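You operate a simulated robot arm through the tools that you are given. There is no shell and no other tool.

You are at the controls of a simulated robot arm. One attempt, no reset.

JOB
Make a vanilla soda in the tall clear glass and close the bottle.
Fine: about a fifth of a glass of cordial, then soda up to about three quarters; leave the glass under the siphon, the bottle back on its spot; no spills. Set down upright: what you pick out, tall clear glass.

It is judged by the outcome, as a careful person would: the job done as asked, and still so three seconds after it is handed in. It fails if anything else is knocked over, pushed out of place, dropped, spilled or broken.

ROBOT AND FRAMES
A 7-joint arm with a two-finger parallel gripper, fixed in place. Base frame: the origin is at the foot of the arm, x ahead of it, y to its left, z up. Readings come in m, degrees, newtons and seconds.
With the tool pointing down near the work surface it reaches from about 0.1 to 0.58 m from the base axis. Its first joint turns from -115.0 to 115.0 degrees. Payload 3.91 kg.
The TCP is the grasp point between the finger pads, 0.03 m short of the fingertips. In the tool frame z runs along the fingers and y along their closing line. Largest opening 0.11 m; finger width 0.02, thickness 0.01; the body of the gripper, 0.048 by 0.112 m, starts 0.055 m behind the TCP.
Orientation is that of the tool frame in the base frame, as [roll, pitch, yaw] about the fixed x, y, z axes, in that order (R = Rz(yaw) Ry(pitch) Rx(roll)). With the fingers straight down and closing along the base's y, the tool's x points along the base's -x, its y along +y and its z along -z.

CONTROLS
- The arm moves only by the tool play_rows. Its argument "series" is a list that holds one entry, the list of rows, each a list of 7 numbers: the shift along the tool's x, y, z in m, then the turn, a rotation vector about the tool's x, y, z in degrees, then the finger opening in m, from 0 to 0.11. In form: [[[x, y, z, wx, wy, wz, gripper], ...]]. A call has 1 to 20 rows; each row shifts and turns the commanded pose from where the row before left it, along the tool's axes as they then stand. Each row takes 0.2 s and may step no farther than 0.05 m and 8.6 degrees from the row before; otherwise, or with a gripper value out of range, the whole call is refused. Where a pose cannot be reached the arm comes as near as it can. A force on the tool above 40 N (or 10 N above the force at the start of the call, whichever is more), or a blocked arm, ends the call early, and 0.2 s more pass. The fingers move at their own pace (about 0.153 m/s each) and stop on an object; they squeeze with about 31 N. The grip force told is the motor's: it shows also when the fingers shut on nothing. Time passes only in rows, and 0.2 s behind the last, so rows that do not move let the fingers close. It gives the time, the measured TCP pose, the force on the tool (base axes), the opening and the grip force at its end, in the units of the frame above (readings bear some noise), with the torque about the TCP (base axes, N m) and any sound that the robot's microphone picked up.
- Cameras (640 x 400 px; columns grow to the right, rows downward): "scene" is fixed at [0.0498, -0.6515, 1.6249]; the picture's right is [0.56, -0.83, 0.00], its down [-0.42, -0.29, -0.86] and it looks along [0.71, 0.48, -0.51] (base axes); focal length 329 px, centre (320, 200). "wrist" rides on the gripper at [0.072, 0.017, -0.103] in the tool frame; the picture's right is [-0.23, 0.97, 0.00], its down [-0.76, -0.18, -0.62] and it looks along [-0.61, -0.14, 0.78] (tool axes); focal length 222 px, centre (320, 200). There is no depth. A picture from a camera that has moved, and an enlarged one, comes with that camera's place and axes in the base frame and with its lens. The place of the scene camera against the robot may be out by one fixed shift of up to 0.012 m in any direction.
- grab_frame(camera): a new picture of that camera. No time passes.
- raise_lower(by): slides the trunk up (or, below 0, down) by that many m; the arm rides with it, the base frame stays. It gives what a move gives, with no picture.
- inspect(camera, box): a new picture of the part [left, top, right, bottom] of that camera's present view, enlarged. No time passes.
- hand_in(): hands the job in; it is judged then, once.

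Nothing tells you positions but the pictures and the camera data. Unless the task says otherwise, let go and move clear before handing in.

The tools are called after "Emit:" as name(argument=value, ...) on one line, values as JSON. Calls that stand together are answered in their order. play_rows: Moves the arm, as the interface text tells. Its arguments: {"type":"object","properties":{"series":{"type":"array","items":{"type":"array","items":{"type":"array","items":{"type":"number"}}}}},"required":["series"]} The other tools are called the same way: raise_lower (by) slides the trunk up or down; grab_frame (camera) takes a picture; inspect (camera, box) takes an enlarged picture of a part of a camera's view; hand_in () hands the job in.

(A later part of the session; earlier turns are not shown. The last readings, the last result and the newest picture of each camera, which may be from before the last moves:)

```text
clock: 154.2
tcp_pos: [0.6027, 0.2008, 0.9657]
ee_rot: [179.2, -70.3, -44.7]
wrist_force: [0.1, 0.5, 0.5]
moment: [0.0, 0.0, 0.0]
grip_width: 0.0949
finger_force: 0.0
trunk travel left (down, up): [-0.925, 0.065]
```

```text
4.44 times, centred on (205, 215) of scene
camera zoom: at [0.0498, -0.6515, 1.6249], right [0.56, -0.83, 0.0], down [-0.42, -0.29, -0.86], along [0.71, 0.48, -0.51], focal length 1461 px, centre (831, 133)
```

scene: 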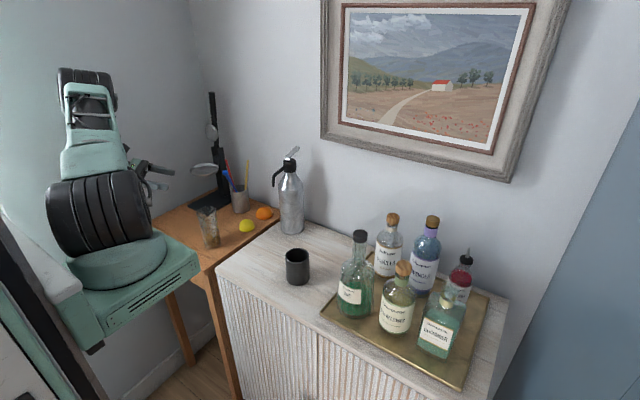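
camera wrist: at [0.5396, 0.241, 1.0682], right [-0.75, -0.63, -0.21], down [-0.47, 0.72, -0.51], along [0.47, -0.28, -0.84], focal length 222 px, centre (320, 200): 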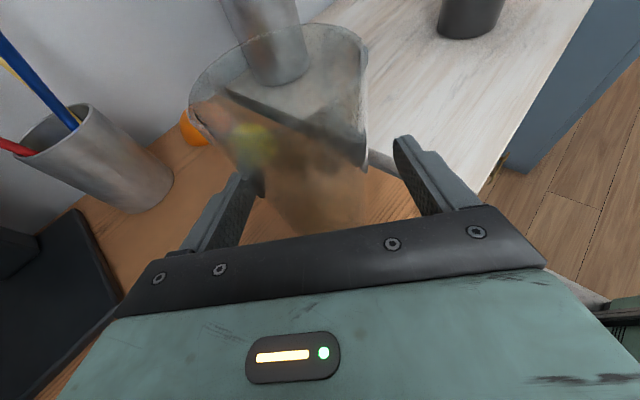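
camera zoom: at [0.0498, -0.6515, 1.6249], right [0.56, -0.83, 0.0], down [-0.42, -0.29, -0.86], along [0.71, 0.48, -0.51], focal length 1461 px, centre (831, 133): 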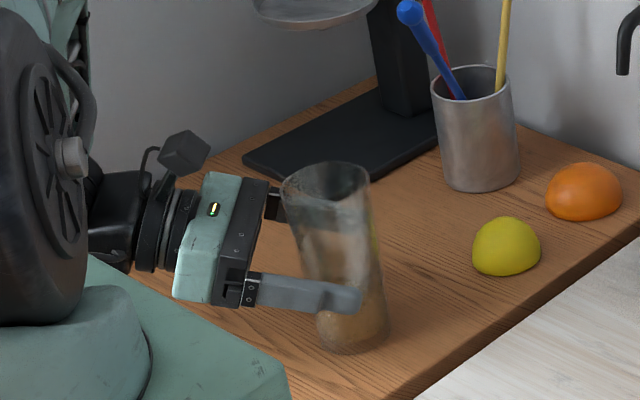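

Emit:
play_rows(series=[[[0, -0.002, 0, 0, 0, 0, 0.085], [0, 0, 0, 0, 0, 0, 0.076], [0, 0, 0, 0, 0, 0, 0.07], [0, 0, 0, 0, 0, 0, 0.067], [0, 0, 0, 0, 0, 0, 0.064], [0, 0, 0, 0, 0, 0, 0.06], [0, 0, 0, 0, 0, 0, 0.05]]])

Emit:
grab_frame(camera="wrist")

Emit:
inspect(camera="scene", box=[160, 170, 250, 260])

```text
clock: 155.8
tcp_pos: [0.6034, 0.2023, 0.9663]
ee_rot: [179.2, -70.2, -44.7]
wrist_force: [0.7, 0.1, 0.6]
moment: [-0.01, 0.07, 0.01]
grip_width: 0.062
finger_force: 30.6
trunk travel left (down, up): [-0.925, 0.065]
```

```text
taken
camera wrist: at [0.5414, 0.2423, 1.0686], right [-0.75, -0.63, -0.21], down [-0.47, 0.72, -0.51], along [0.47, -0.28, -0.84], focal length 222 px, centre (320, 200)
```

wrist: 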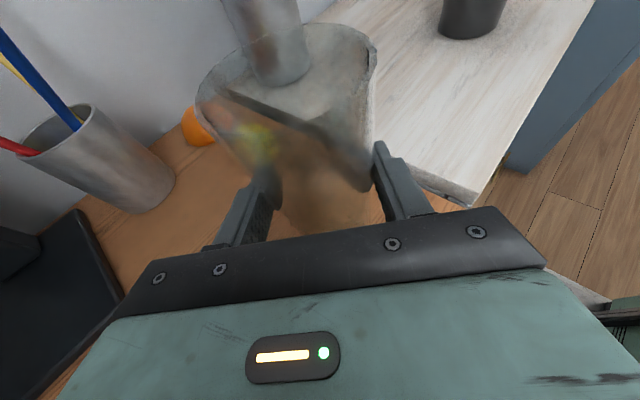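

```text
4.44 times, centred on (205, 215) of scene
camera zoom: at [0.0498, -0.6515, 1.6249], right [0.56, -0.83, 0.0], down [-0.42, -0.29, -0.86], along [0.71, 0.48, -0.51], focal length 1461 px, centre (831, 133)
```

zoom: 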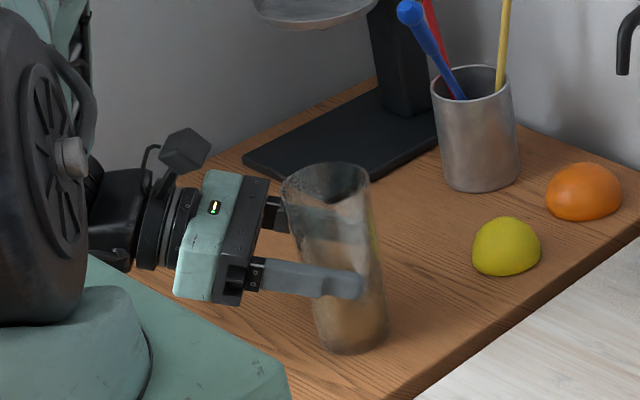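

The glass is gripped (0.062 m). Lifting it gently by 3 cm.

Emit:
play_rows(series=[[[0.0094, 0, -0.0034, 0, 0, 0, 0.05], [0.0094, 0, -0.0034, 0, 0, 0, 0.05], [0.0094, 0, -0.0034, 0, 0, 0, 0.05], [0, 0, 0, 0, 0, 0, 0.05]]])

Emit:
inspect(camera="scene", box=[160, 170, 250, 260])

```text
clock: 156.8
tcp_pos: [0.6052, 0.203, 0.9965]
ee_rot: [179.2, -70.3, -44.6]
wrist_force: [-0.2, 0.6, -4.8]
moment: [0.04, 0.01, -0.01]
grip_width: 0.0619
finger_force: 30.9
trunk travel left (down, up): [-0.925, 0.065]
```

```text
4.44 times, centred on (205, 215) of scene
camera zoom: at [0.0498, -0.6515, 1.6249], right [0.56, -0.83, 0.0], down [-0.42, -0.29, -0.86], along [0.71, 0.48, -0.51], focal length 1461 px, centre (831, 133)
```

zoom: 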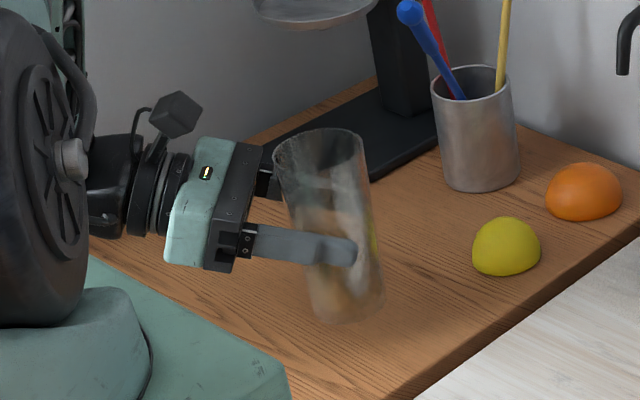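

The glass is held (4.8 N). I'll raise the trunk a little for folding room, then carry the glass smoothly toward the siphon while turning the tool to face forward.

Emit:
raise_lower(by=0.06)

Emit:
play_rows(series=[[[-0.0031, 0.0012, 0.0188, 0, 0, 0, 0.05], [-0.0031, 0.0012, 0.0188, 0, 0, 0, 0.05], [-0.0031, 0.0012, 0.0188, 0, 0, 0, 0.05], [-0.0031, 0.0012, 0.0188, 0, 0, 0, 0.05], [-0.0031, 0.0012, 0.0188, 0, 0, 0, 0.05], [0, 0, 0, 4.71, 0, -1.686, 0.05], [0, 0, 0, 4.71, 0, -1.686, 0.05], [0, 0, 0, 4.71, 0, -1.686, 0.05], [0, 0, 0, 4.71, 0, -1.686, 0.05]]])

Emit:
grab_frame(camera="scene")

Emit:
grab_frame(camera="wrist")

```text
clock: 157.8
tcp_pos: [0.6043, 0.2025, 1.0563]
ee_rot: [179.2, -70.2, -44.7]
wrist_force: [0.0, -0.2, -3.6]
moment: [0.03, 0.04, 0.03]
grip_width: 0.062
finger_force: 31.1
trunk travel left (down, up): [-0.985, 0.005]
```

```text
clock: 159.8
tcp_pos: [0.6585, 0.1412, 1.0089]
ee_rot: [179.3, -70.1, -24.7]
wrist_force: [0.4, -0.2, -3.9]
moment: [0.04, 0.02, 0.0]
grip_width: 0.0622
finger_force: 30.7
trunk travel left (down, up): [-0.985, 0.005]
```

```text
taken
```

scene: 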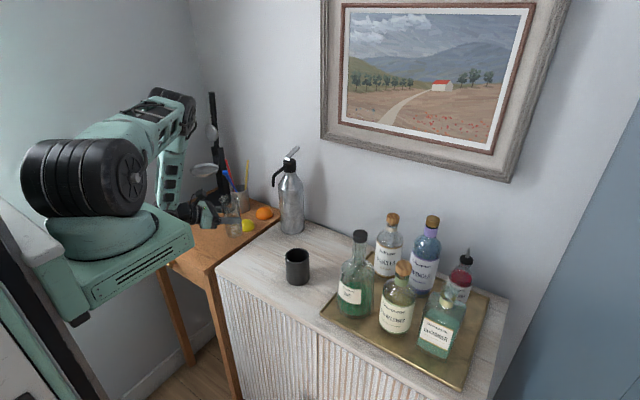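

```text
taken
camera wrist: at [0.5857, 0.1551, 1.1125], right [-0.49, -0.85, -0.21], down [-0.69, 0.52, -0.51], along [0.54, -0.1, -0.84], focal length 222 px, centre (320, 200)
```

wrist: 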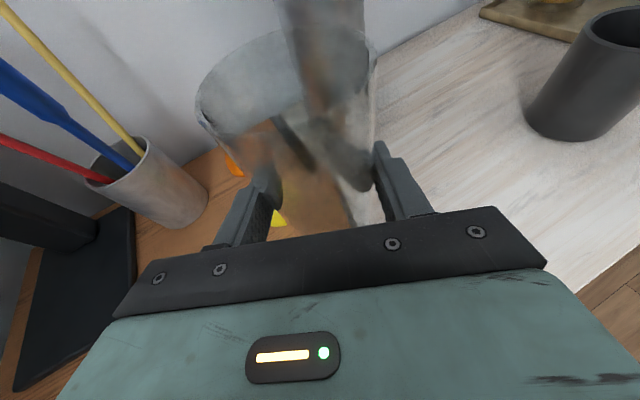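

Emit:
play_rows(series=[[[0.0044, 0.0096, 0.0175, 0, 0, 0, 0.05], [0.0044, 0.0096, 0.0175, 0, 0, 0, 0.05], [0.0044, 0.0096, 0.0175, 0, 0, 0, 0.05], [0.0044, 0.0096, 0.0175, 0, 0, 0, 0.05], [0.0044, 0.0096, 0.0175, 0, 0, 0, 0.05], [0, 0, 0, 4.71, 0, -1.686, 0.05], [0, 0, 0, 4.71, 0, -1.686, 0.05], [0, 0, 0, 4.71, 0, -1.686, 0.05], [0, 0, 0, 4.71, 0, -1.686, 0.05]]])

Emit:
inspect(camera="scene", box=[190, 130, 330, 270])

Emit:
grab_frame(camera="wrist")

```text
clock: 161.8
tcp_pos: [0.7187, 0.0572, 1.0008]
ee_rot: [179.3, -70.0, -4.8]
wrist_force: [0.6, 0.9, -4.0]
moment: [0.0, -0.02, -0.02]
grip_width: 0.0619
finger_force: 31.0
trunk travel left (down, up): [-0.985, 0.005]
```

```text
2.86 times, centred on (260, 200) of scene
camera zoom: at [0.0498, -0.6515, 1.6249], right [0.56, -0.83, 0.0], down [-0.42, -0.29, -0.86], along [0.71, 0.48, -0.51], focal length 939 px, centre (491, 200)
```

zoom: 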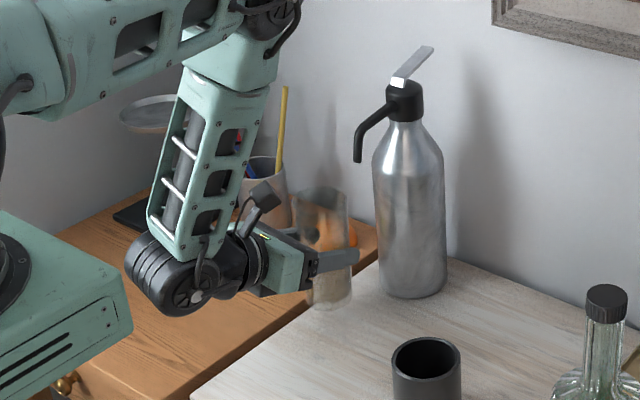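

```text
taken
camera wrist: at [0.6453, 0.0467, 1.104], right [-0.17, -0.96, -0.21], down [-0.83, 0.25, -0.5], along [0.54, 0.09, -0.84], focal length 222 px, centre (320, 200)
```

wrist: 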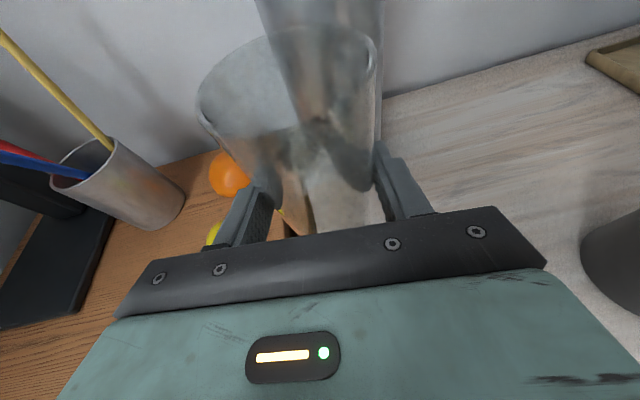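

Emit:
play_rows(series=[[[-0.0004, 0.0069, 0.0106, 0, 0, 0, 0.05], [-0.0004, 0.0069, 0.0106, 0, 0, 0, 0.05], [-0.0003, 0.0068, 0.0106, 0, 0, 0, 0.05], [-0.0003, 0.0068, 0.0105, 0, 0, 0, 0.05], [0, 0, 0, 0, 0, 0, 0.05]]])

Emit:
inspect(camera="scene", box=[230, 140, 330, 260])

Emit:
grab_frame(camera="wrist")

```text
clock: 162.9
tcp_pos: [0.7553, 0.0254, 0.9848]
ee_rot: [179.3, -70.2, -4.8]
wrist_force: [0.6, -0.4, -2.7]
moment: [0.0, 0.02, 0.01]
grip_width: 0.0621
finger_force: 30.9
trunk travel left (down, up): [-0.985, 0.005]
```

```text
3.33 times, centred on (280, 200) of scene
camera zoom: at [0.0498, -0.6515, 1.6249], right [0.56, -0.83, 0.0], down [-0.42, -0.29, -0.86], along [0.71, 0.48, -0.51], focal length 1096 px, centre (453, 200)
```

zoom: 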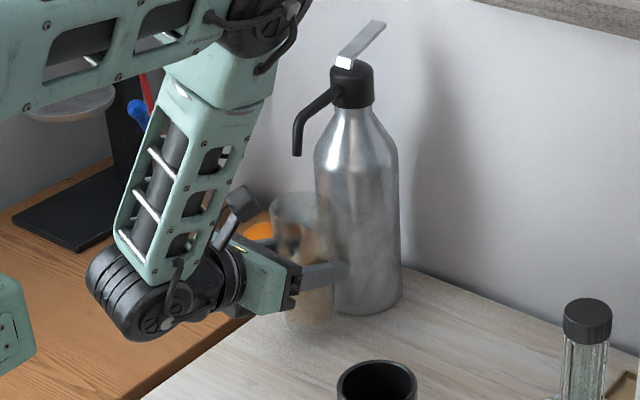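

```text
taken
camera wrist: at [0.6821, 0.0151, 1.0883], right [-0.17, -0.96, -0.21], down [-0.82, 0.25, -0.5], along [0.54, 0.09, -0.84], focal length 222 px, centre (320, 200)
```

wrist: 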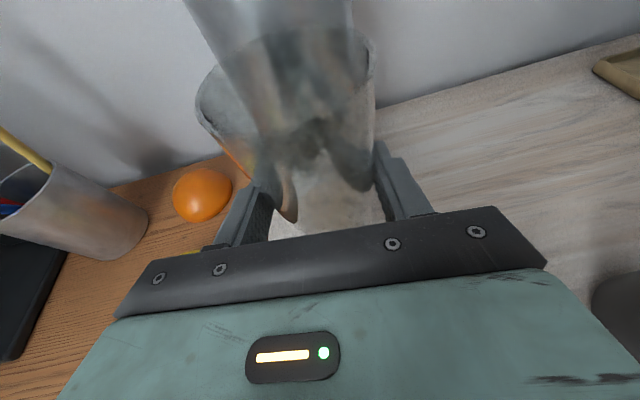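

In the picture the nozzle is directly above the glass centre. Lowering the glass onto the cabinet.

Emit:
play_rows(series=[[[-0.0056, 0, 0.0021, 0, 0, 0, 0.05], [-0.0056, 0, 0.0021, 0, 0, 0, 0.05], [-0.0019, 0, 0.0007, 0, 0, 0, 0.05], [0, 0, 0, 0, 0, 0, 0.05]]])

Emit:
play_rows(series=[[[-0.0014, 0, 0.0005, 0, 0, 0, 0.05], [0, 0, 0, 0, 0, 0, 0.05]]])

```text
clock: 163.9
tcp_pos: [0.7569, 0.027, 0.9713]
ee_rot: [179.3, -70.1, -4.8]
wrist_force: [-0.1, 0.7, -3.0]
moment: [0.03, 0.0, -0.01]
grip_width: 0.062
finger_force: 30.4
trunk travel left (down, up): [-0.985, 0.005]
```

```text
clock: 164.6
tcp_pos: [0.7556, 0.0263, 0.9699]
ee_rot: [179.4, -70.1, -5.0]
wrist_force: [0.5, 0.1, -3.4]
moment: [-0.02, 0.01, -0.01]
grip_width: 0.062
finger_force: 30.4
trunk travel left (down, up): [-0.985, 0.005]
```

Emit:
play_rows(series=[[[-0.0014, 0, 0.0005, 0, 0, 0, 0.05], [0, 0, 0, 0, 0, 0, 0.05]]])

Emit:
play_rows(series=[[[-0.0009, 0, 0.0003, 0, 0, 0, 0.05], [0, 0, 0, 0, 0, 0, 0.05]]])

```text
clock: 165.2
tcp_pos: [0.7543, 0.0264, 0.9681]
ee_rot: [179.4, -70.1, -4.8]
wrist_force: [0.5, 0.8, -3.7]
moment: [0.02, 0.03, 0.03]
grip_width: 0.0619
finger_force: 31.1
trunk travel left (down, up): [-0.985, 0.005]
```

```text
clock: 165.8
tcp_pos: [0.7562, 0.027, 0.9667]
ee_rot: [179.3, -70.2, -4.7]
wrist_force: [0.8, -0.6, -4.4]
moment: [0.06, 0.03, 0.03]
grip_width: 0.0621
finger_force: 31.3
trunk travel left (down, up): [-0.985, 0.005]
```

Emit:
play_rows(series=[[[-0.0012, 0, 0.0004, 0, 0, 0, 0.05], [0, 0, 0, 0, 0, 0, 0.05]]])

Emit:
play_rows(series=[[[-0.0009, 0, 0.0003, 0, 0, 0, 0.05], [0, 0, 0, 0, 0, 0, 0.05]]])

```text
clock: 166.3
tcp_pos: [0.7549, 0.026, 0.9663]
ee_rot: [179.3, -70.1, -4.8]
wrist_force: [-1.1, 0.1, -2.7]
moment: [-0.06, -0.01, -0.02]
grip_width: 0.0623
finger_force: 30.9
trunk travel left (down, up): [-0.985, 0.005]
```

```text
clock: 166.9
tcp_pos: [0.755, 0.0264, 0.966]
ee_rot: [179.4, -70.2, -4.8]
wrist_force: [-1.0, -0.7, 6.1]
moment: [-0.26, -0.08, -0.05]
grip_width: 0.0621
finger_force: 30.7
trunk travel left (down, up): [-0.985, 0.005]
```

The glass is down. Relaxing the press and opening the fingers.

Emit:
play_rows(series=[[[0.0007, 0, -0.0003, 0, 0, 0, 0.06], [0, 0, 0, 0, 0, 0, 0.064], [0, 0, 0, 0, 0, 0, 0.07], [0, 0, 0, 0, 0, 0, 0.08], [0, 0, 0, 0, 0, 0, 0.085]]])

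Emit:
inspect(camera="scene", box=[230, 140, 330, 260])

Emit:
grab_frame(camera="wrist")

```text
clock: 168.2
tcp_pos: [0.7562, 0.0262, 0.9664]
ee_rot: [179.4, -70.1, -4.8]
wrist_force: [0.3, -0.2, 0.6]
moment: [-0.02, -0.02, 0.02]
grip_width: 0.0853
finger_force: 0.0
trunk travel left (down, up): [-0.985, 0.005]
```

```text
3.33 times, centred on (280, 200) of scene
camera zoom: at [0.0498, -0.6515, 1.6249], right [0.56, -0.83, 0.0], down [-0.42, -0.29, -0.86], along [0.71, 0.48, -0.51], focal length 1096 px, centre (453, 200)
```

zoom: 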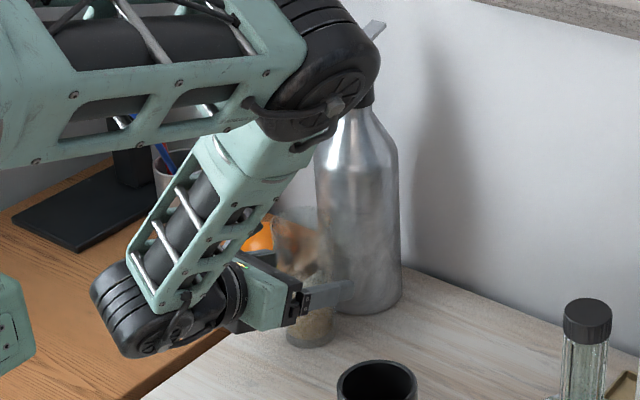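

```text
taken
camera wrist: at [0.6818, 0.0158, 1.0688], right [-0.17, -0.96, -0.21], down [-0.82, 0.25, -0.5], along [0.54, 0.09, -0.84], focal length 222 px, centre (320, 200)
```

wrist: 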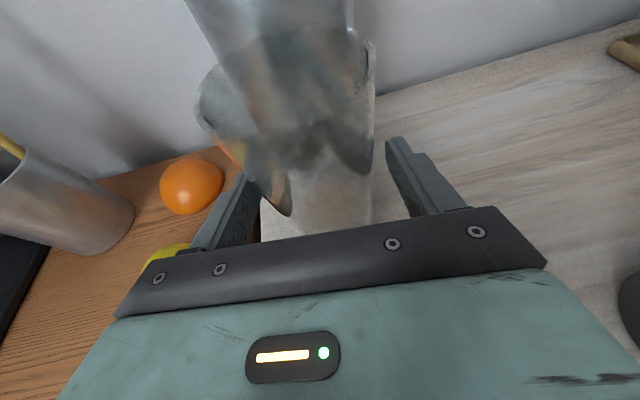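

The glass stands under the nozzle. I'll lift the open fingers straight up past the rim, since that is the clearest way out.

Emit:
play_rows(series=[[[0, 0, 0, 0, 0, 0, 0.092], [0.0188, 0, -0.0068, 0, 0, 0, 0.092], [0.0188, 0, -0.0068, 0, 0, 0, 0.092], [0.0188, 0, -0.0068, 0, 0, 0, 0.092]]])

Emit:
inspect(camera="scene", box=[230, 140, 330, 260])

Emit:
grab_frame(camera="wrist")

```text
clock: 169.2
tcp_pos: [0.7554, 0.0252, 1.0247]
ee_rot: [179.4, -70.1, -4.8]
wrist_force: [0.0, -0.3, 0.6]
moment: [0.0, -0.04, 0.01]
grip_width: 0.0919
finger_force: 0.1
trunk travel left (down, up): [-0.985, 0.005]
```

```text
3.33 times, centred on (280, 200) of scene
camera zoom: at [0.0498, -0.6515, 1.6249], right [0.56, -0.83, 0.0], down [-0.42, -0.29, -0.86], along [0.71, 0.48, -0.51], focal length 1096 px, centre (453, 200)
```

zoom: 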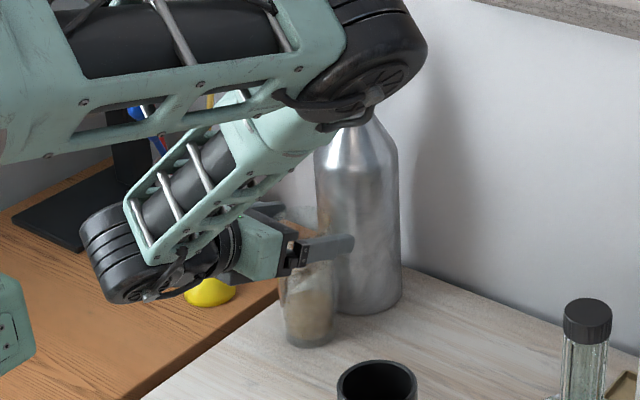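

```text
taken
camera wrist: at [0.682, 0.016, 1.1283], right [-0.17, -0.96, -0.21], down [-0.82, 0.25, -0.51], along [0.54, 0.09, -0.84], focal length 222 px, centre (320, 200)
```

wrist: 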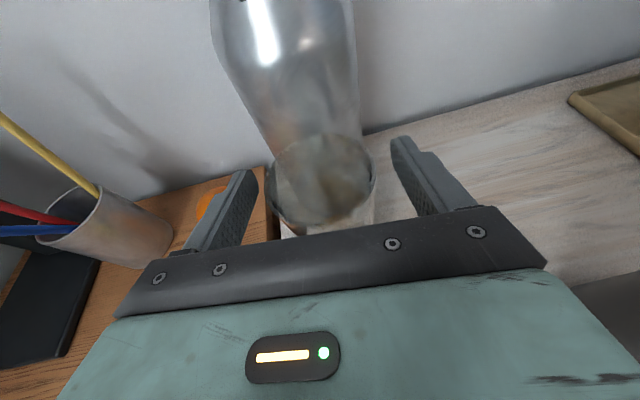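

The rim is clear between the fingers. I'll raise to between rim and nozzle height and then slide out to the right.

Emit:
play_rows(series=[[[0.0204, 0, -0.0074, 0, 0, 0, 0.092], [0.0204, 0, -0.0074, 0, 0, 0, 0.092], [0, 0, 0, 0, 0, 0, 0.092]]])

Emit:
grab_frame(camera="scene")

Emit:
grab_frame(camera="wrist")

```text
clock: 169.9
tcp_pos: [0.7557, 0.0269, 1.0694]
ee_rot: [179.3, -70.1, -4.6]
wrist_force: [-0.1, -0.2, 1.1]
moment: [0.0, 0.04, -0.02]
grip_width: 0.0919
finger_force: 0.1
trunk travel left (down, up): [-0.985, 0.005]
```

```text
taken
```

scene: 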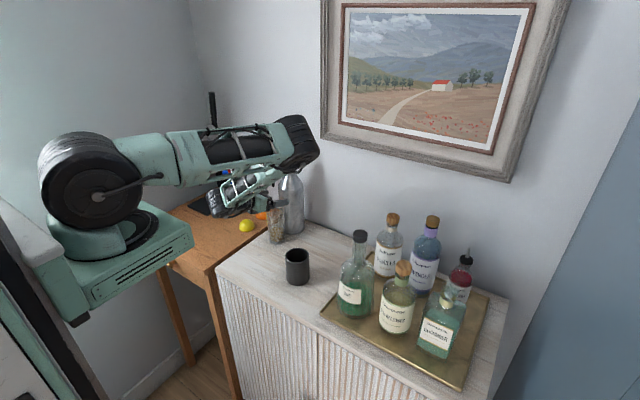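

```text
taken
camera wrist: at [0.6814, 0.0161, 1.1727], right [-0.17, -0.96, -0.21], down [-0.82, 0.25, -0.51], along [0.54, 0.09, -0.84], focal length 222 px, centre (320, 200)
```

wrist: 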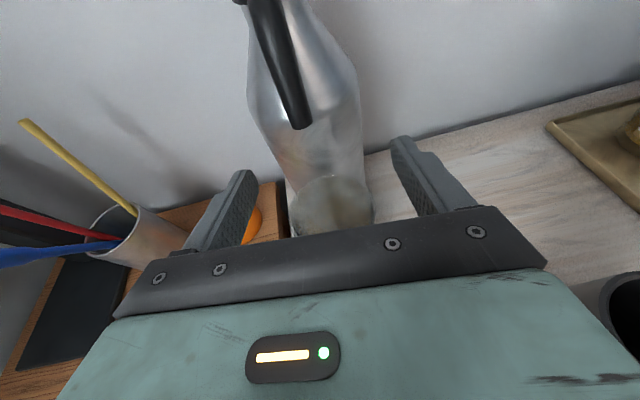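

Emit:
play_rows(series=[[[0, 0.03, 0, 0, 0, 0, 0.092], [0, 0.035, 0, 0, 0, 0, 0.092], [0, 0.04, 0, 0, 0, 0, 0.092], [0, 0.045, 0, 0, 0, 0, 0.08]]])

Emit:
grab_frame(camera="scene")

Emit:
inspect(camera="scene", box=[240, 140, 320, 260])

```text
clock: 170.9
tcp_pos: [0.7415, -0.1207, 1.069]
ee_rot: [179.3, -70.1, -4.6]
wrist_force: [0.1, 1.7, -0.4]
moment: [-0.03, 0.0, -0.03]
grip_width: 0.0801
finger_force: 0.1
trunk travel left (down, up): [-0.985, 0.005]
```

```text
taken
```

scene: 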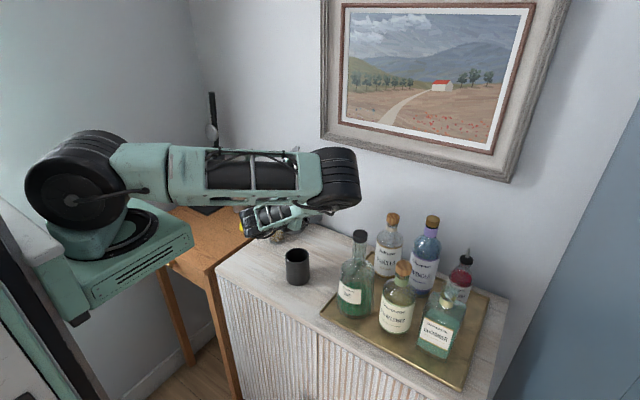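

```text
3.33 times, centred on (280, 200) of scene
camera zoom: at [0.0498, -0.6515, 1.6249], right [0.56, -0.83, 0.0], down [-0.42, -0.29, -0.86], along [0.71, 0.48, -0.51], focal length 1096 px, centre (453, 200)
```

zoom: 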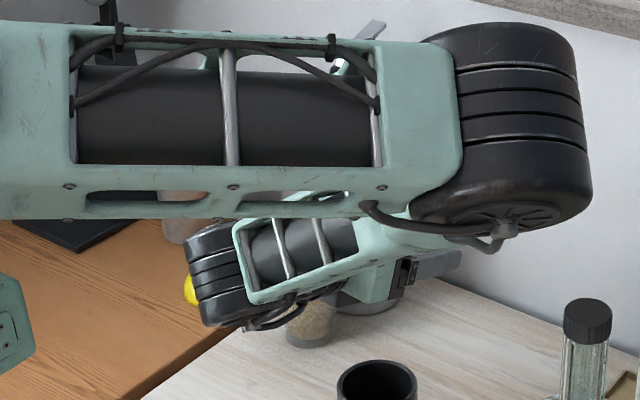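

The gripper is clear of the glass. I'll go straight up and pitch the tool down to bring the elbow back overhead.

Emit:
play_rows(series=[[[0.04, 0, -0.0145, 0, 0, 0, 0.05], [0.04, 0, -0.0145, 0, 0, 0, 0.03], [0.04, 0, -0.0145, 0, 0, 0, 0.0], [0.04, 0, -0.0145, 0, 0, 0, 0.0], [0, 0, 0, 0, -7.5, 0, 0.0], [0, 0, 0, 0, -7.5, 0, 0.0], [0, 0, 0, 0, -7.5, 0, 0.0], [0, 0, 0, 0, -7.5, 0, 0.0]]])

Emit:
grab_frame(camera="scene")

Emit:
grab_frame(camera="wrist")

```text
clock: 172.8
tcp_pos: [0.7405, -0.1211, 1.2416]
ee_rot: [179.9, -40.0, -5.2]
wrist_force: [-0.7, -0.6, 0.6]
moment: [0.01, 0.03, -0.01]
grip_width: 0.0
finger_force: 31.1
trunk travel left (down, up): [-0.985, 0.005]
```

```text
taken
```

scene: 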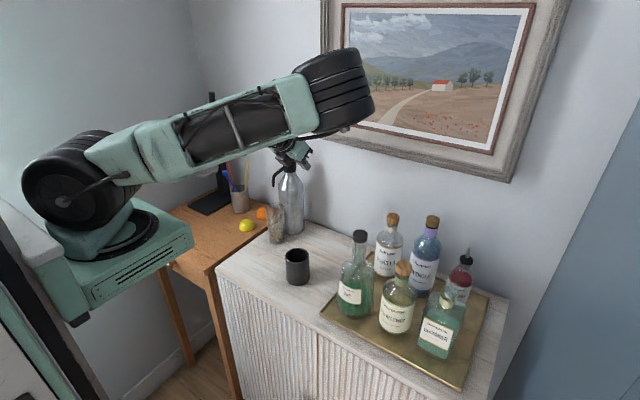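

```text
taken
camera wrist: at [0.7289, -0.1384, 1.3665], right [-0.26, -0.95, -0.14], down [-0.96, 0.27, -0.01], along [0.05, 0.13, -0.99], focal length 222 px, centre (320, 200)
```

wrist: 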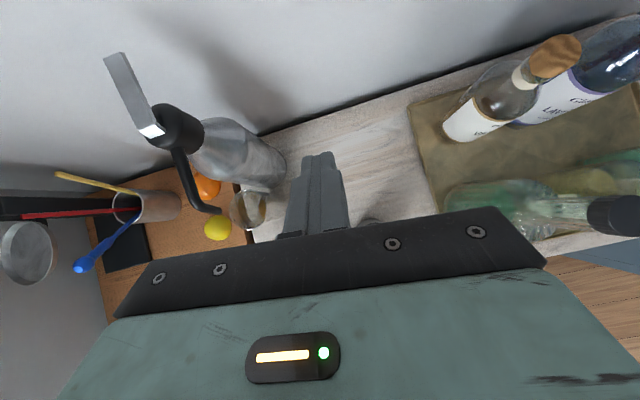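

Emit:
inspect(camera="wrist", box=[80, 30, 300, 240])

Emit:
inspect(camera="scene", box=[250, 135, 320, 255])

```text
1.90 times, centred on (190, 135) of wrist
camera zoom: at [0.7289, -0.1384, 1.3665], right [-0.26, -0.95, -0.14], down [-0.96, 0.27, -0.01], along [0.05, 0.13, -0.99], focal length 423 px, centre (568, 324)
```

zoom: 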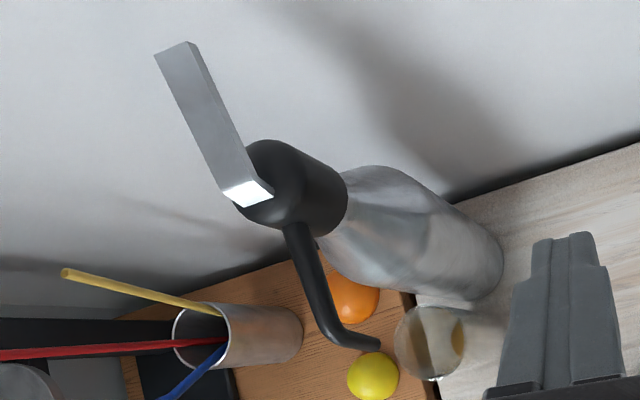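

```text
3.33 times, centred on (285, 195) of scene
camera zoom: at [0.0498, -0.6515, 1.6249], right [0.56, -0.83, 0.0], down [-0.42, -0.29, -0.86], along [0.71, 0.48, -0.51], focal length 1096 px, centre (437, 217)
```

zoom: 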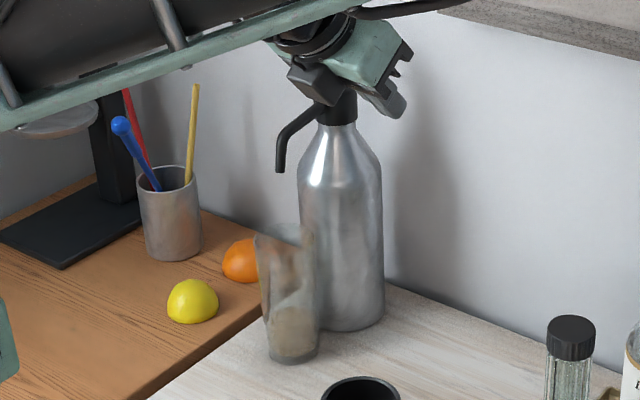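

The glass sits exactly under the nozzle. The lever runs from about (0.844, 0.025, 1.18) to its tip at (0.906, 0.025, 1.203). With fingers closed, I'll move the fingertips above the lever's rear part.

Emit:
play_rows(series=[[[0.0272, -0.0316, 0.0071, 0, 0, 0, 0.0], [0.0272, -0.0316, 0.0071, 0, 0, 0, 0.0], [0.0272, -0.0316, 0.0071, 0, 0, 0, 0.0], [0.0272, -0.0316, 0.0071, 0, 0, 0, 0.0], [0.0272, -0.0316, 0.0071, 0, 0, 0, 0.0], [0, 0, 0, 0, 0, 0, 0.0]]])

Emit:
grab_frame(camera="scene")

Emit:
inspect(camera="scene", box=[250, 110, 320, 255])

Emit:
grab_frame(camera="wrist")

```text
clock: 174.2
tcp_pos: [0.8824, 0.024, 1.3007]
ee_rot: [179.7, -40.1, -5.2]
wrist_force: [-0.2, 0.2, 0.4]
moment: [0.01, 0.0, 0.02]
grip_width: 0.0
finger_force: 30.7
trunk travel left (down, up): [-0.985, 0.005]
```

```text
taken
```

scene: 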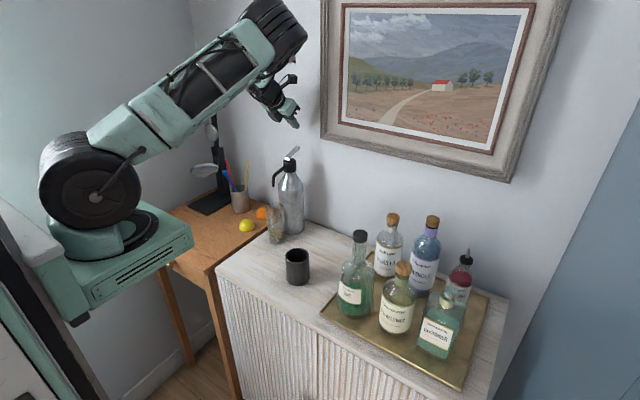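

```text
2.76 times, centred on (285, 182) of scene
camera zoom: at [0.0498, -0.6515, 1.6249], right [0.56, -0.83, 0.0], down [-0.42, -0.29, -0.86], along [0.71, 0.48, -0.51], focal length 907 px, centre (417, 248)
```

zoom: 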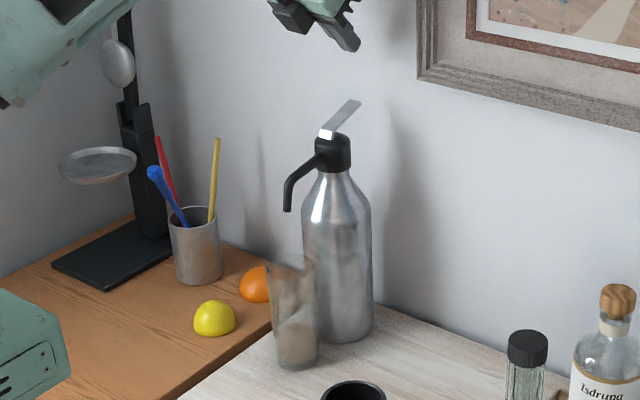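

```text
taken
camera wrist: at [0.8693, 0.0076, 1.4255], right [-0.26, -0.95, -0.14], down [-0.96, 0.27, -0.01], along [0.05, 0.13, -0.99], focal length 222 px, centre (320, 200)
```

wrist: 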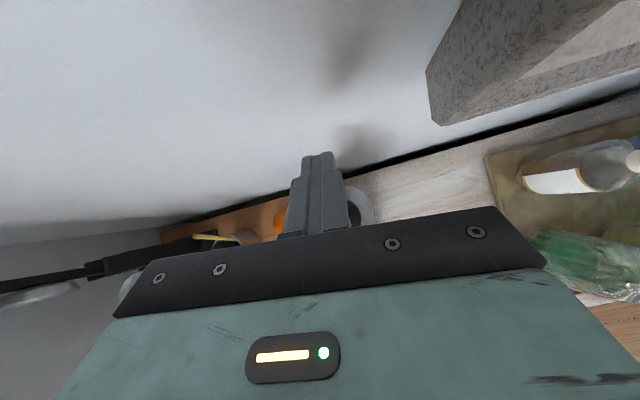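

Fingertips are right above the lever's rear end. Lowering to just above it.

Emit:
play_rows(series=[[[-0.0193, 0, 0.023, 0, 0, 0, 0.0], [-0.0193, 0, 0.023, 0, 0, 0, 0.0], [0, 0, 0, 0, 0, 0, 0.0]]])

Emit:
inspect(camera="scene", box=[260, 130, 320, 190])

```text
clock: 174.9
tcp_pos: [0.8836, 0.022, 1.2417]
ee_rot: [179.7, -40.2, -5.3]
wrist_force: [0.4, -0.3, 0.5]
moment: [-0.02, 0.01, -0.01]
grip_width: 0.0
finger_force: 30.9
trunk travel left (down, up): [-0.985, 0.005]
```

```text
6.67 times, centred on (290, 160) of scene
camera zoom: at [0.0498, -0.6515, 1.6249], right [0.56, -0.83, 0.0], down [-0.42, -0.29, -0.86], along [0.71, 0.48, -0.51], focal length 2191 px, centre (520, 467)
```

zoom: 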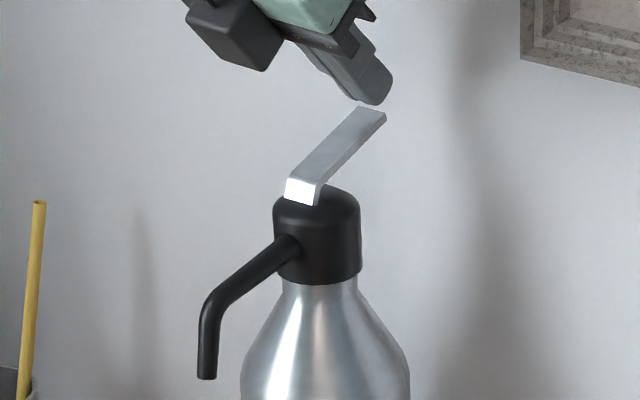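

Emit:
play_rows(series=[[[-0.0069, -0.002, -0.0058, 0, 0, 0, 0.0], [-0.0026, 0, 0.0031, 0, 0, 0, 0.0], [0, 0, 0, 0, 0, 0, 0.0]]])

Emit:
inspect(camera="scene", box=[260, 130, 320, 190])

```text
clock: 175.8
tcp_pos: [0.8729, 0.026, 1.2366]
ee_rot: [179.6, -40.1, -5.2]
wrist_force: [-0.1, 0.3, 0.8]
moment: [-0.02, 0.05, -0.02]
grip_width: 0.0
finger_force: 31.5
trunk travel left (down, up): [-0.985, 0.005]
```

```text
6.67 times, centred on (290, 160) of scene
camera zoom: at [0.0498, -0.6515, 1.6249], right [0.56, -0.83, 0.0], down [-0.42, -0.29, -0.86], along [0.71, 0.48, -0.51], focal length 2191 px, centre (520, 467)
```

zoom: 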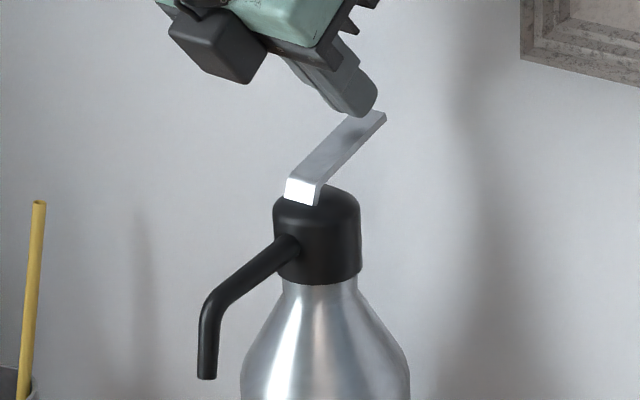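

Emit:
play_rows(series=[[[-0.0032, 0, 0.0038, 0, 0, 0, 0.0], [-0.0032, 0, 0.0038, 0, 0, 0, 0.0]]])

Emit:
play_rows(series=[[[-0.0019, 0, 0.0023, 0, 0, 0, 0.0]]])

Emit:
inspect(camera="scene", box=[260, 130, 320, 190])

```text
clock: 176.3
tcp_pos: [0.8753, 0.0261, 1.227]
ee_rot: [179.7, -40.2, -5.2]
wrist_force: [1.2, -1.4, 1.4]
moment: [0.02, -0.02, -0.01]
grip_width: 0.0001
finger_force: 30.6
trunk travel left (down, up): [-0.985, 0.005]
```

```text
clock: 176.8
tcp_pos: [0.8741, 0.025, 1.2245]
ee_rot: [179.8, -40.0, -5.2]
wrist_force: [0.4, -0.4, 2.9]
moment: [0.01, -0.05, -0.02]
grip_width: 0.0
finger_force: 30.8
trunk travel left (down, up): [-0.985, 0.005]
```

```text
6.67 times, centred on (290, 160) of scene
camera zoom: at [0.0498, -0.6515, 1.6249], right [0.56, -0.83, 0.0], down [-0.42, -0.29, -0.86], along [0.71, 0.48, -0.51], focal length 2191 px, centre (520, 467)
```

zoom: 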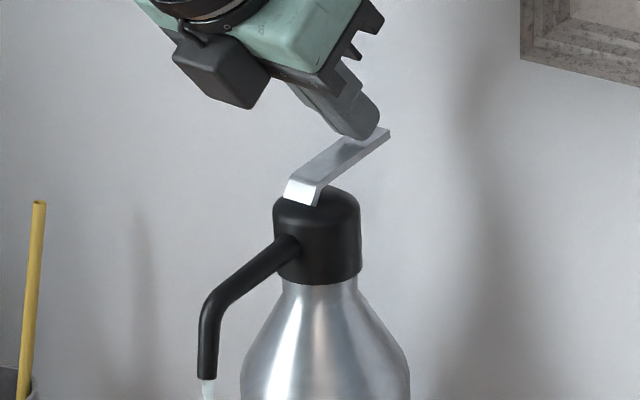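

Soda is already flowing from the nozzle. Checking the glass.

Emit:
inspect(camera="scene", box=[255, 180, 315, 255])

```text
5.33 times, centred on (285, 218) of scene
camera zoom: at [0.0498, -0.6515, 1.6249], right [0.56, -0.83, 0.0], down [-0.42, -0.29, -0.86], along [0.71, 0.48, -0.51], focal length 1753 px, centre (507, 107)
```

zoom: 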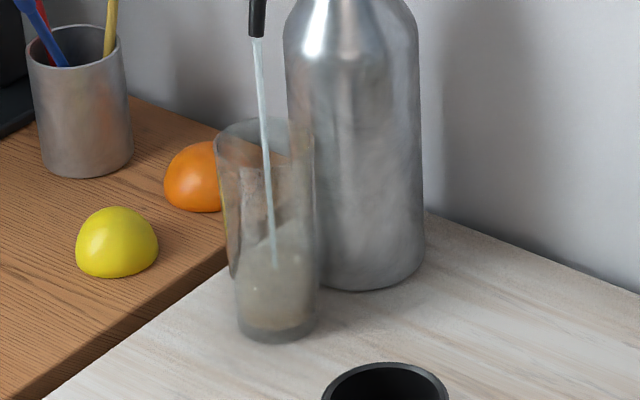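

The stream lands in the centre of the glass. I'll hold and monitor in short bursts.

Emit:
play_rows(series=[[[0, 0, 0, 0, 0, 0, 0.0]]])

Emit:
inspect(camera="scene", box=[265, 195, 300, 255])

```text
clock: 177.2
tcp_pos: [0.8742, 0.0255, 1.2233]
ee_rot: [179.6, -40.0, -5.2]
wrist_force: [0.9, -0.6, 3.0]
moment: [0.01, -0.06, -0.03]
grip_width: 0.0
finger_force: 31.5
trunk travel left (down, up): [-0.985, 0.005]
```

```text
6.67 times, centred on (282, 225) of scene
camera zoom: at [0.0498, -0.6515, 1.6249], right [0.56, -0.83, 0.0], down [-0.42, -0.29, -0.86], along [0.71, 0.48, -0.51], focal length 2191 px, centre (570, 33)
```

zoom: 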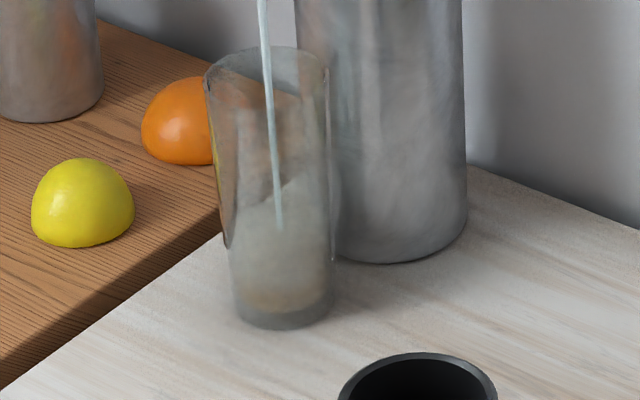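

Emit:
play_rows(series=[[[0, 0, 0, 0, 0, 0, 0.0], [0, 0, 0, 0, 0, 0, 0.0]]])

Emit:
inspect(camera="scene", box=[265, 195, 300, 255])

```text
clock: 177.8
tcp_pos: [0.8747, 0.0255, 1.2229]
ee_rot: [179.7, -40.1, -5.2]
wrist_force: [0.2, -0.1, 2.5]
moment: [-0.01, -0.02, -0.04]
grip_width: 0.0
finger_force: 30.7
trunk travel left (down, up): [-0.985, 0.005]
```

```text
6.67 times, centred on (282, 225) of scene
camera zoom: at [0.0498, -0.6515, 1.6249], right [0.56, -0.83, 0.0], down [-0.42, -0.29, -0.86], along [0.71, 0.48, -0.51], focal length 2191 px, centre (570, 33)
```

zoom: 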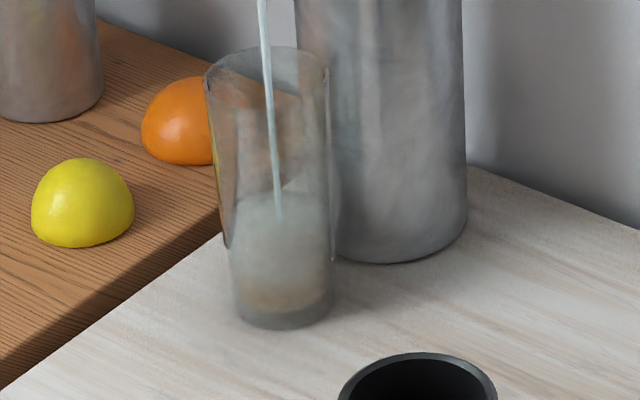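

Level is at about 30% and rising steadily. The stream is clean, so I'll continue.

Emit:
play_rows(series=[[[0, 0, 0, 0, 0, 0, 0.0], [0, 0, 0, 0, 0, 0, 0.0], [0, 0, 0, 0, 0, 0, 0.0], [0, 0, 0, 0, 0, 0, 0.0], [0, 0, 0, 0, 0, 0, 0.0], [0, 0, 0, 0, 0, 0, 0.0]]])

Emit:
inspect(camera="scene", box=[265, 195, 300, 255])

```text
clock: 179.2
tcp_pos: [0.8736, 0.0254, 1.2239]
ee_rot: [179.7, -40.1, -5.2]
wrist_force: [-0.3, -0.1, 2.9]
moment: [0.01, 0.01, 0.02]
grip_width: 0.0
finger_force: 31.2
trunk travel left (down, up): [-0.985, 0.005]
```

```text
6.67 times, centred on (282, 225) of scene
camera zoom: at [0.0498, -0.6515, 1.6249], right [0.56, -0.83, 0.0], down [-0.42, -0.29, -0.86], along [0.71, 0.48, -0.51], focal length 2191 px, centre (570, 33)
```

zoom: 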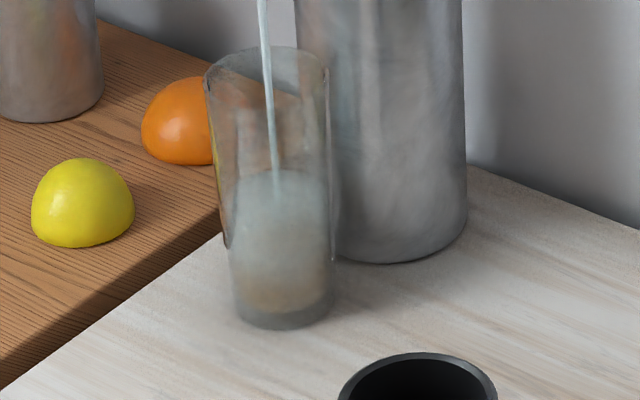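

Emit:
play_rows(series=[[[0, 0, 0, 0, 0, 0, 0.0], [0, 0, 0, 0, 0, 0, 0.0], [0, 0, 0, 0, 0, 0, 0.0], [0, 0, 0, 0, 0, 0, 0.0], [0, 0, 0, 0, 0, 0, 0.0], [0, 0, 0, 0, 0, 0, 0.0], [0, 0, 0, 0, 0, 0, 0.0], [0, 0, 0, 0, 0, 0, 0.0], [0, 0, 0, 0, 0, 0, 0.0], [0, 0, 0, 0, 0, 0, 0.0]]])

Emit:
inspect(camera="scene", box=[265, 195, 300, 255])

```text
clock: 181.3
tcp_pos: [0.8739, 0.0248, 1.224]
ee_rot: [179.7, -40.1, -5.1]
wrist_force: [0.5, -0.7, 2.1]
moment: [-0.01, -0.02, 0.05]
grip_width: 0.0
finger_force: 30.9
trunk travel left (down, up): [-0.985, 0.005]
```

```text
6.67 times, centred on (282, 225) of scene
camera zoom: at [0.0498, -0.6515, 1.6249], right [0.56, -0.83, 0.0], down [-0.42, -0.29, -0.86], along [0.71, 0.48, -0.51], focal length 2191 px, centre (570, 33)
```

zoom: 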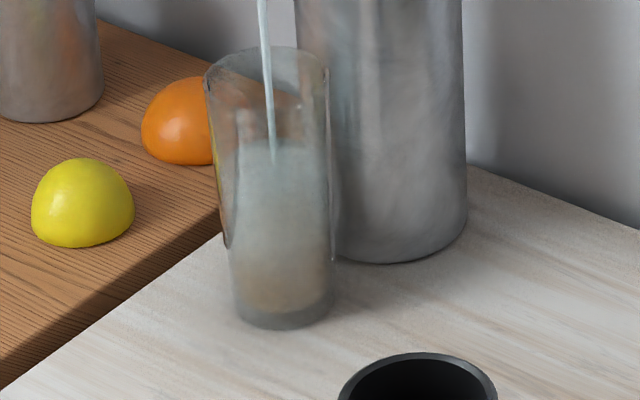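

Emit:
play_rows(series=[[[0, 0, 0, 0, 0, 0, 0.0], [0, 0, 0, 0, 0, 0, 0.0], [0, 0, 0, 0, 0, 0, 0.0], [0, 0, 0, 0, 0, 0, 0.0], [0, 0, 0, 0, 0, 0, 0.0], [0, 0, 0, 0, 0, 0, 0.0], [0, 0, 0, 0, 0, 0, 0.0], [0, 0, 0, 0, 0, 0, 0.0]]])

Emit:
inspect(camera="scene", box=[265, 195, 300, 255])

```text
clock: 183.2
tcp_pos: [0.8748, 0.0249, 1.2231]
ee_rot: [179.8, -40.1, -5.2]
wrist_force: [-0.5, -0.4, 2.1]
moment: [-0.03, 0.0, -0.04]
grip_width: 0.0
finger_force: 30.7
trunk travel left (down, up): [-0.985, 0.005]
```

```text
6.67 times, centred on (282, 225) of scene
camera zoom: at [0.0498, -0.6515, 1.6249], right [0.56, -0.83, 0.0], down [-0.42, -0.29, -0.86], along [0.71, 0.48, -0.51], focal length 2191 px, centre (570, 33)
```

zoom: 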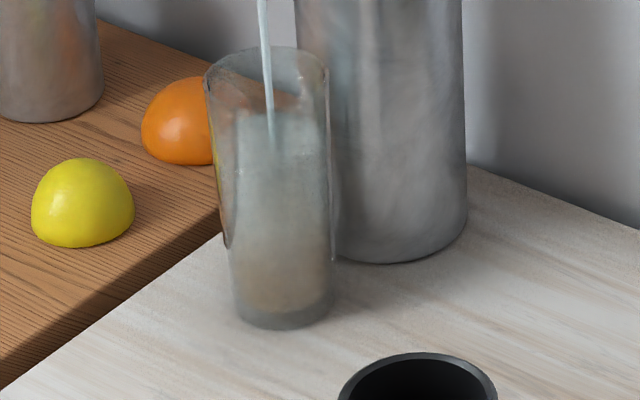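

About 65%. One more short burst, then I release.

Emit:
play_rows(series=[[[0, 0, 0, 0, 0, 0, 0.0], [0, 0, 0, 0, 0, 0, 0.0], [0, 0, 0, 0, 0, 0, 0.0], [0, 0, 0, 0, 0, 0, 0.0]]])

Emit:
inspect(camera="scene", box=[265, 195, 300, 255])

```text
clock: 184.2
tcp_pos: [0.8733, 0.0251, 1.2234]
ee_rot: [179.7, -40.1, -5.2]
wrist_force: [-0.5, 0.1, 3.3]
moment: [-0.01, -0.02, 0.01]
grip_width: 0.0002
finger_force: 30.9
trunk travel left (down, up): [-0.985, 0.005]
```

```text
6.67 times, centred on (282, 225) of scene
camera zoom: at [0.0498, -0.6515, 1.6249], right [0.56, -0.83, 0.0], down [-0.42, -0.29, -0.86], along [0.71, 0.48, -0.51], focal length 2191 px, centre (570, 33)
```

zoom: 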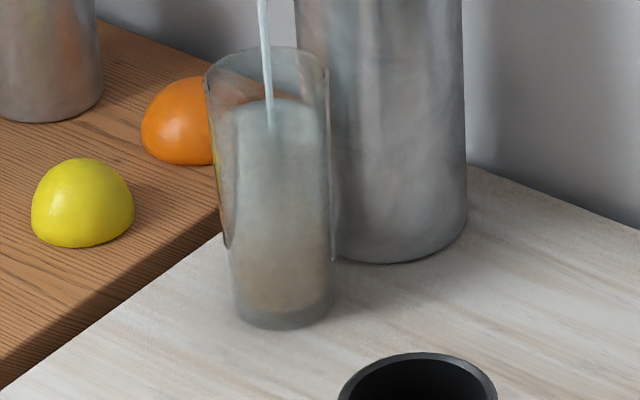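

About 72%. Releasing the lever now by lifting straight up.

Emit:
play_rows(series=[[[0.0257, 0, -0.0306, 0, 0, 0, 0.0], [0.0257, 0, -0.0306, 0, 0, 0, 0.0], [0, 0, 0, 0, 0, 0, 0.0]]])

Emit:
inspect(camera="scene", box=[265, 195, 300, 255])

Emit:
inspect(camera="scene", box=[250, 110, 320, 255])

```text
clock: 184.9
tcp_pos: [0.8746, 0.0255, 1.3036]
ee_rot: [179.7, -40.1, -5.2]
wrist_force: [0.2, 0.4, 0.7]
moment: [0.01, 0.02, -0.03]
grip_width: 0.0001
finger_force: 31.1
trunk travel left (down, up): [-0.985, 0.005]
```

```text
6.67 times, centred on (282, 225) of scene
camera zoom: at [0.0498, -0.6515, 1.6249], right [0.56, -0.83, 0.0], down [-0.42, -0.29, -0.86], along [0.71, 0.48, -0.51], focal length 2191 px, centre (570, 33)
```

zoom: 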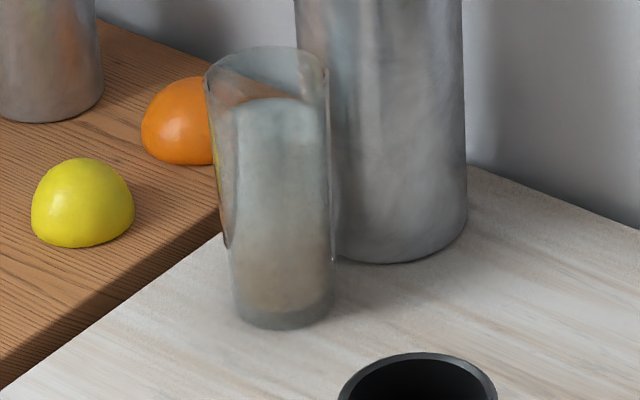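

```text
2.76 times, centred on (285, 182) of scene
camera zoom: at [0.0498, -0.6515, 1.6249], right [0.56, -0.83, 0.0], down [-0.42, -0.29, -0.86], along [0.71, 0.48, -0.51], focal length 907 px, centre (417, 248)
```

zoom: 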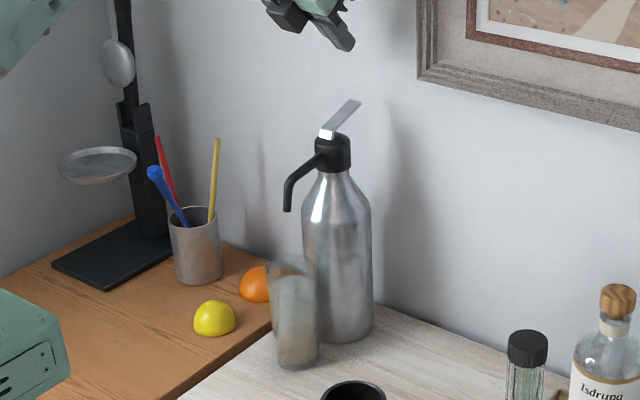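

Flow has stopped. I'll look closely at the level.

Emit:
inspect(camera="scene", box=[268, 200, 298, 225])

Emit:
inspect(camera="scene", box=[262, 195, 302, 252])

```text
16.00 times, centred on (283, 212) of scene
camera zoom: at [0.0498, -0.6515, 1.6249], right [0.56, -0.83, 0.0], down [-0.42, -0.29, -0.86], along [0.71, 0.48, -0.51], focal length 5259 px, centre (912, 0)
```

zoom: 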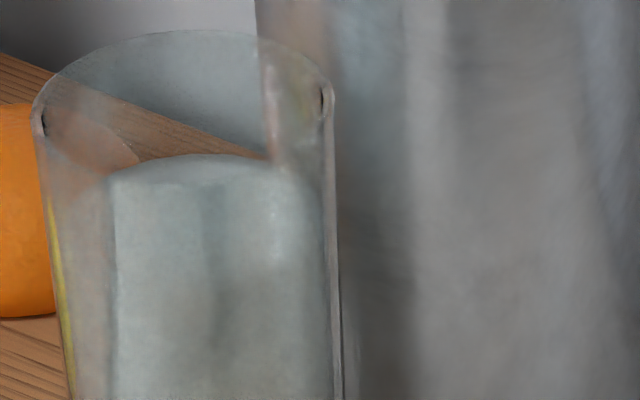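

```text
7.02 times, centred on (282, 224) of scene
camera zoom: at [0.0498, -0.6515, 1.6249], right [0.56, -0.83, 0.0], down [-0.42, -0.29, -0.86], along [0.71, 0.48, -0.51], focal length 2306 px, centre (587, 35)
```

zoom: 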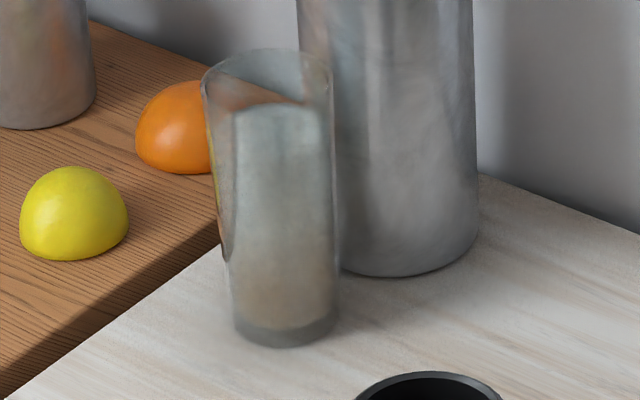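

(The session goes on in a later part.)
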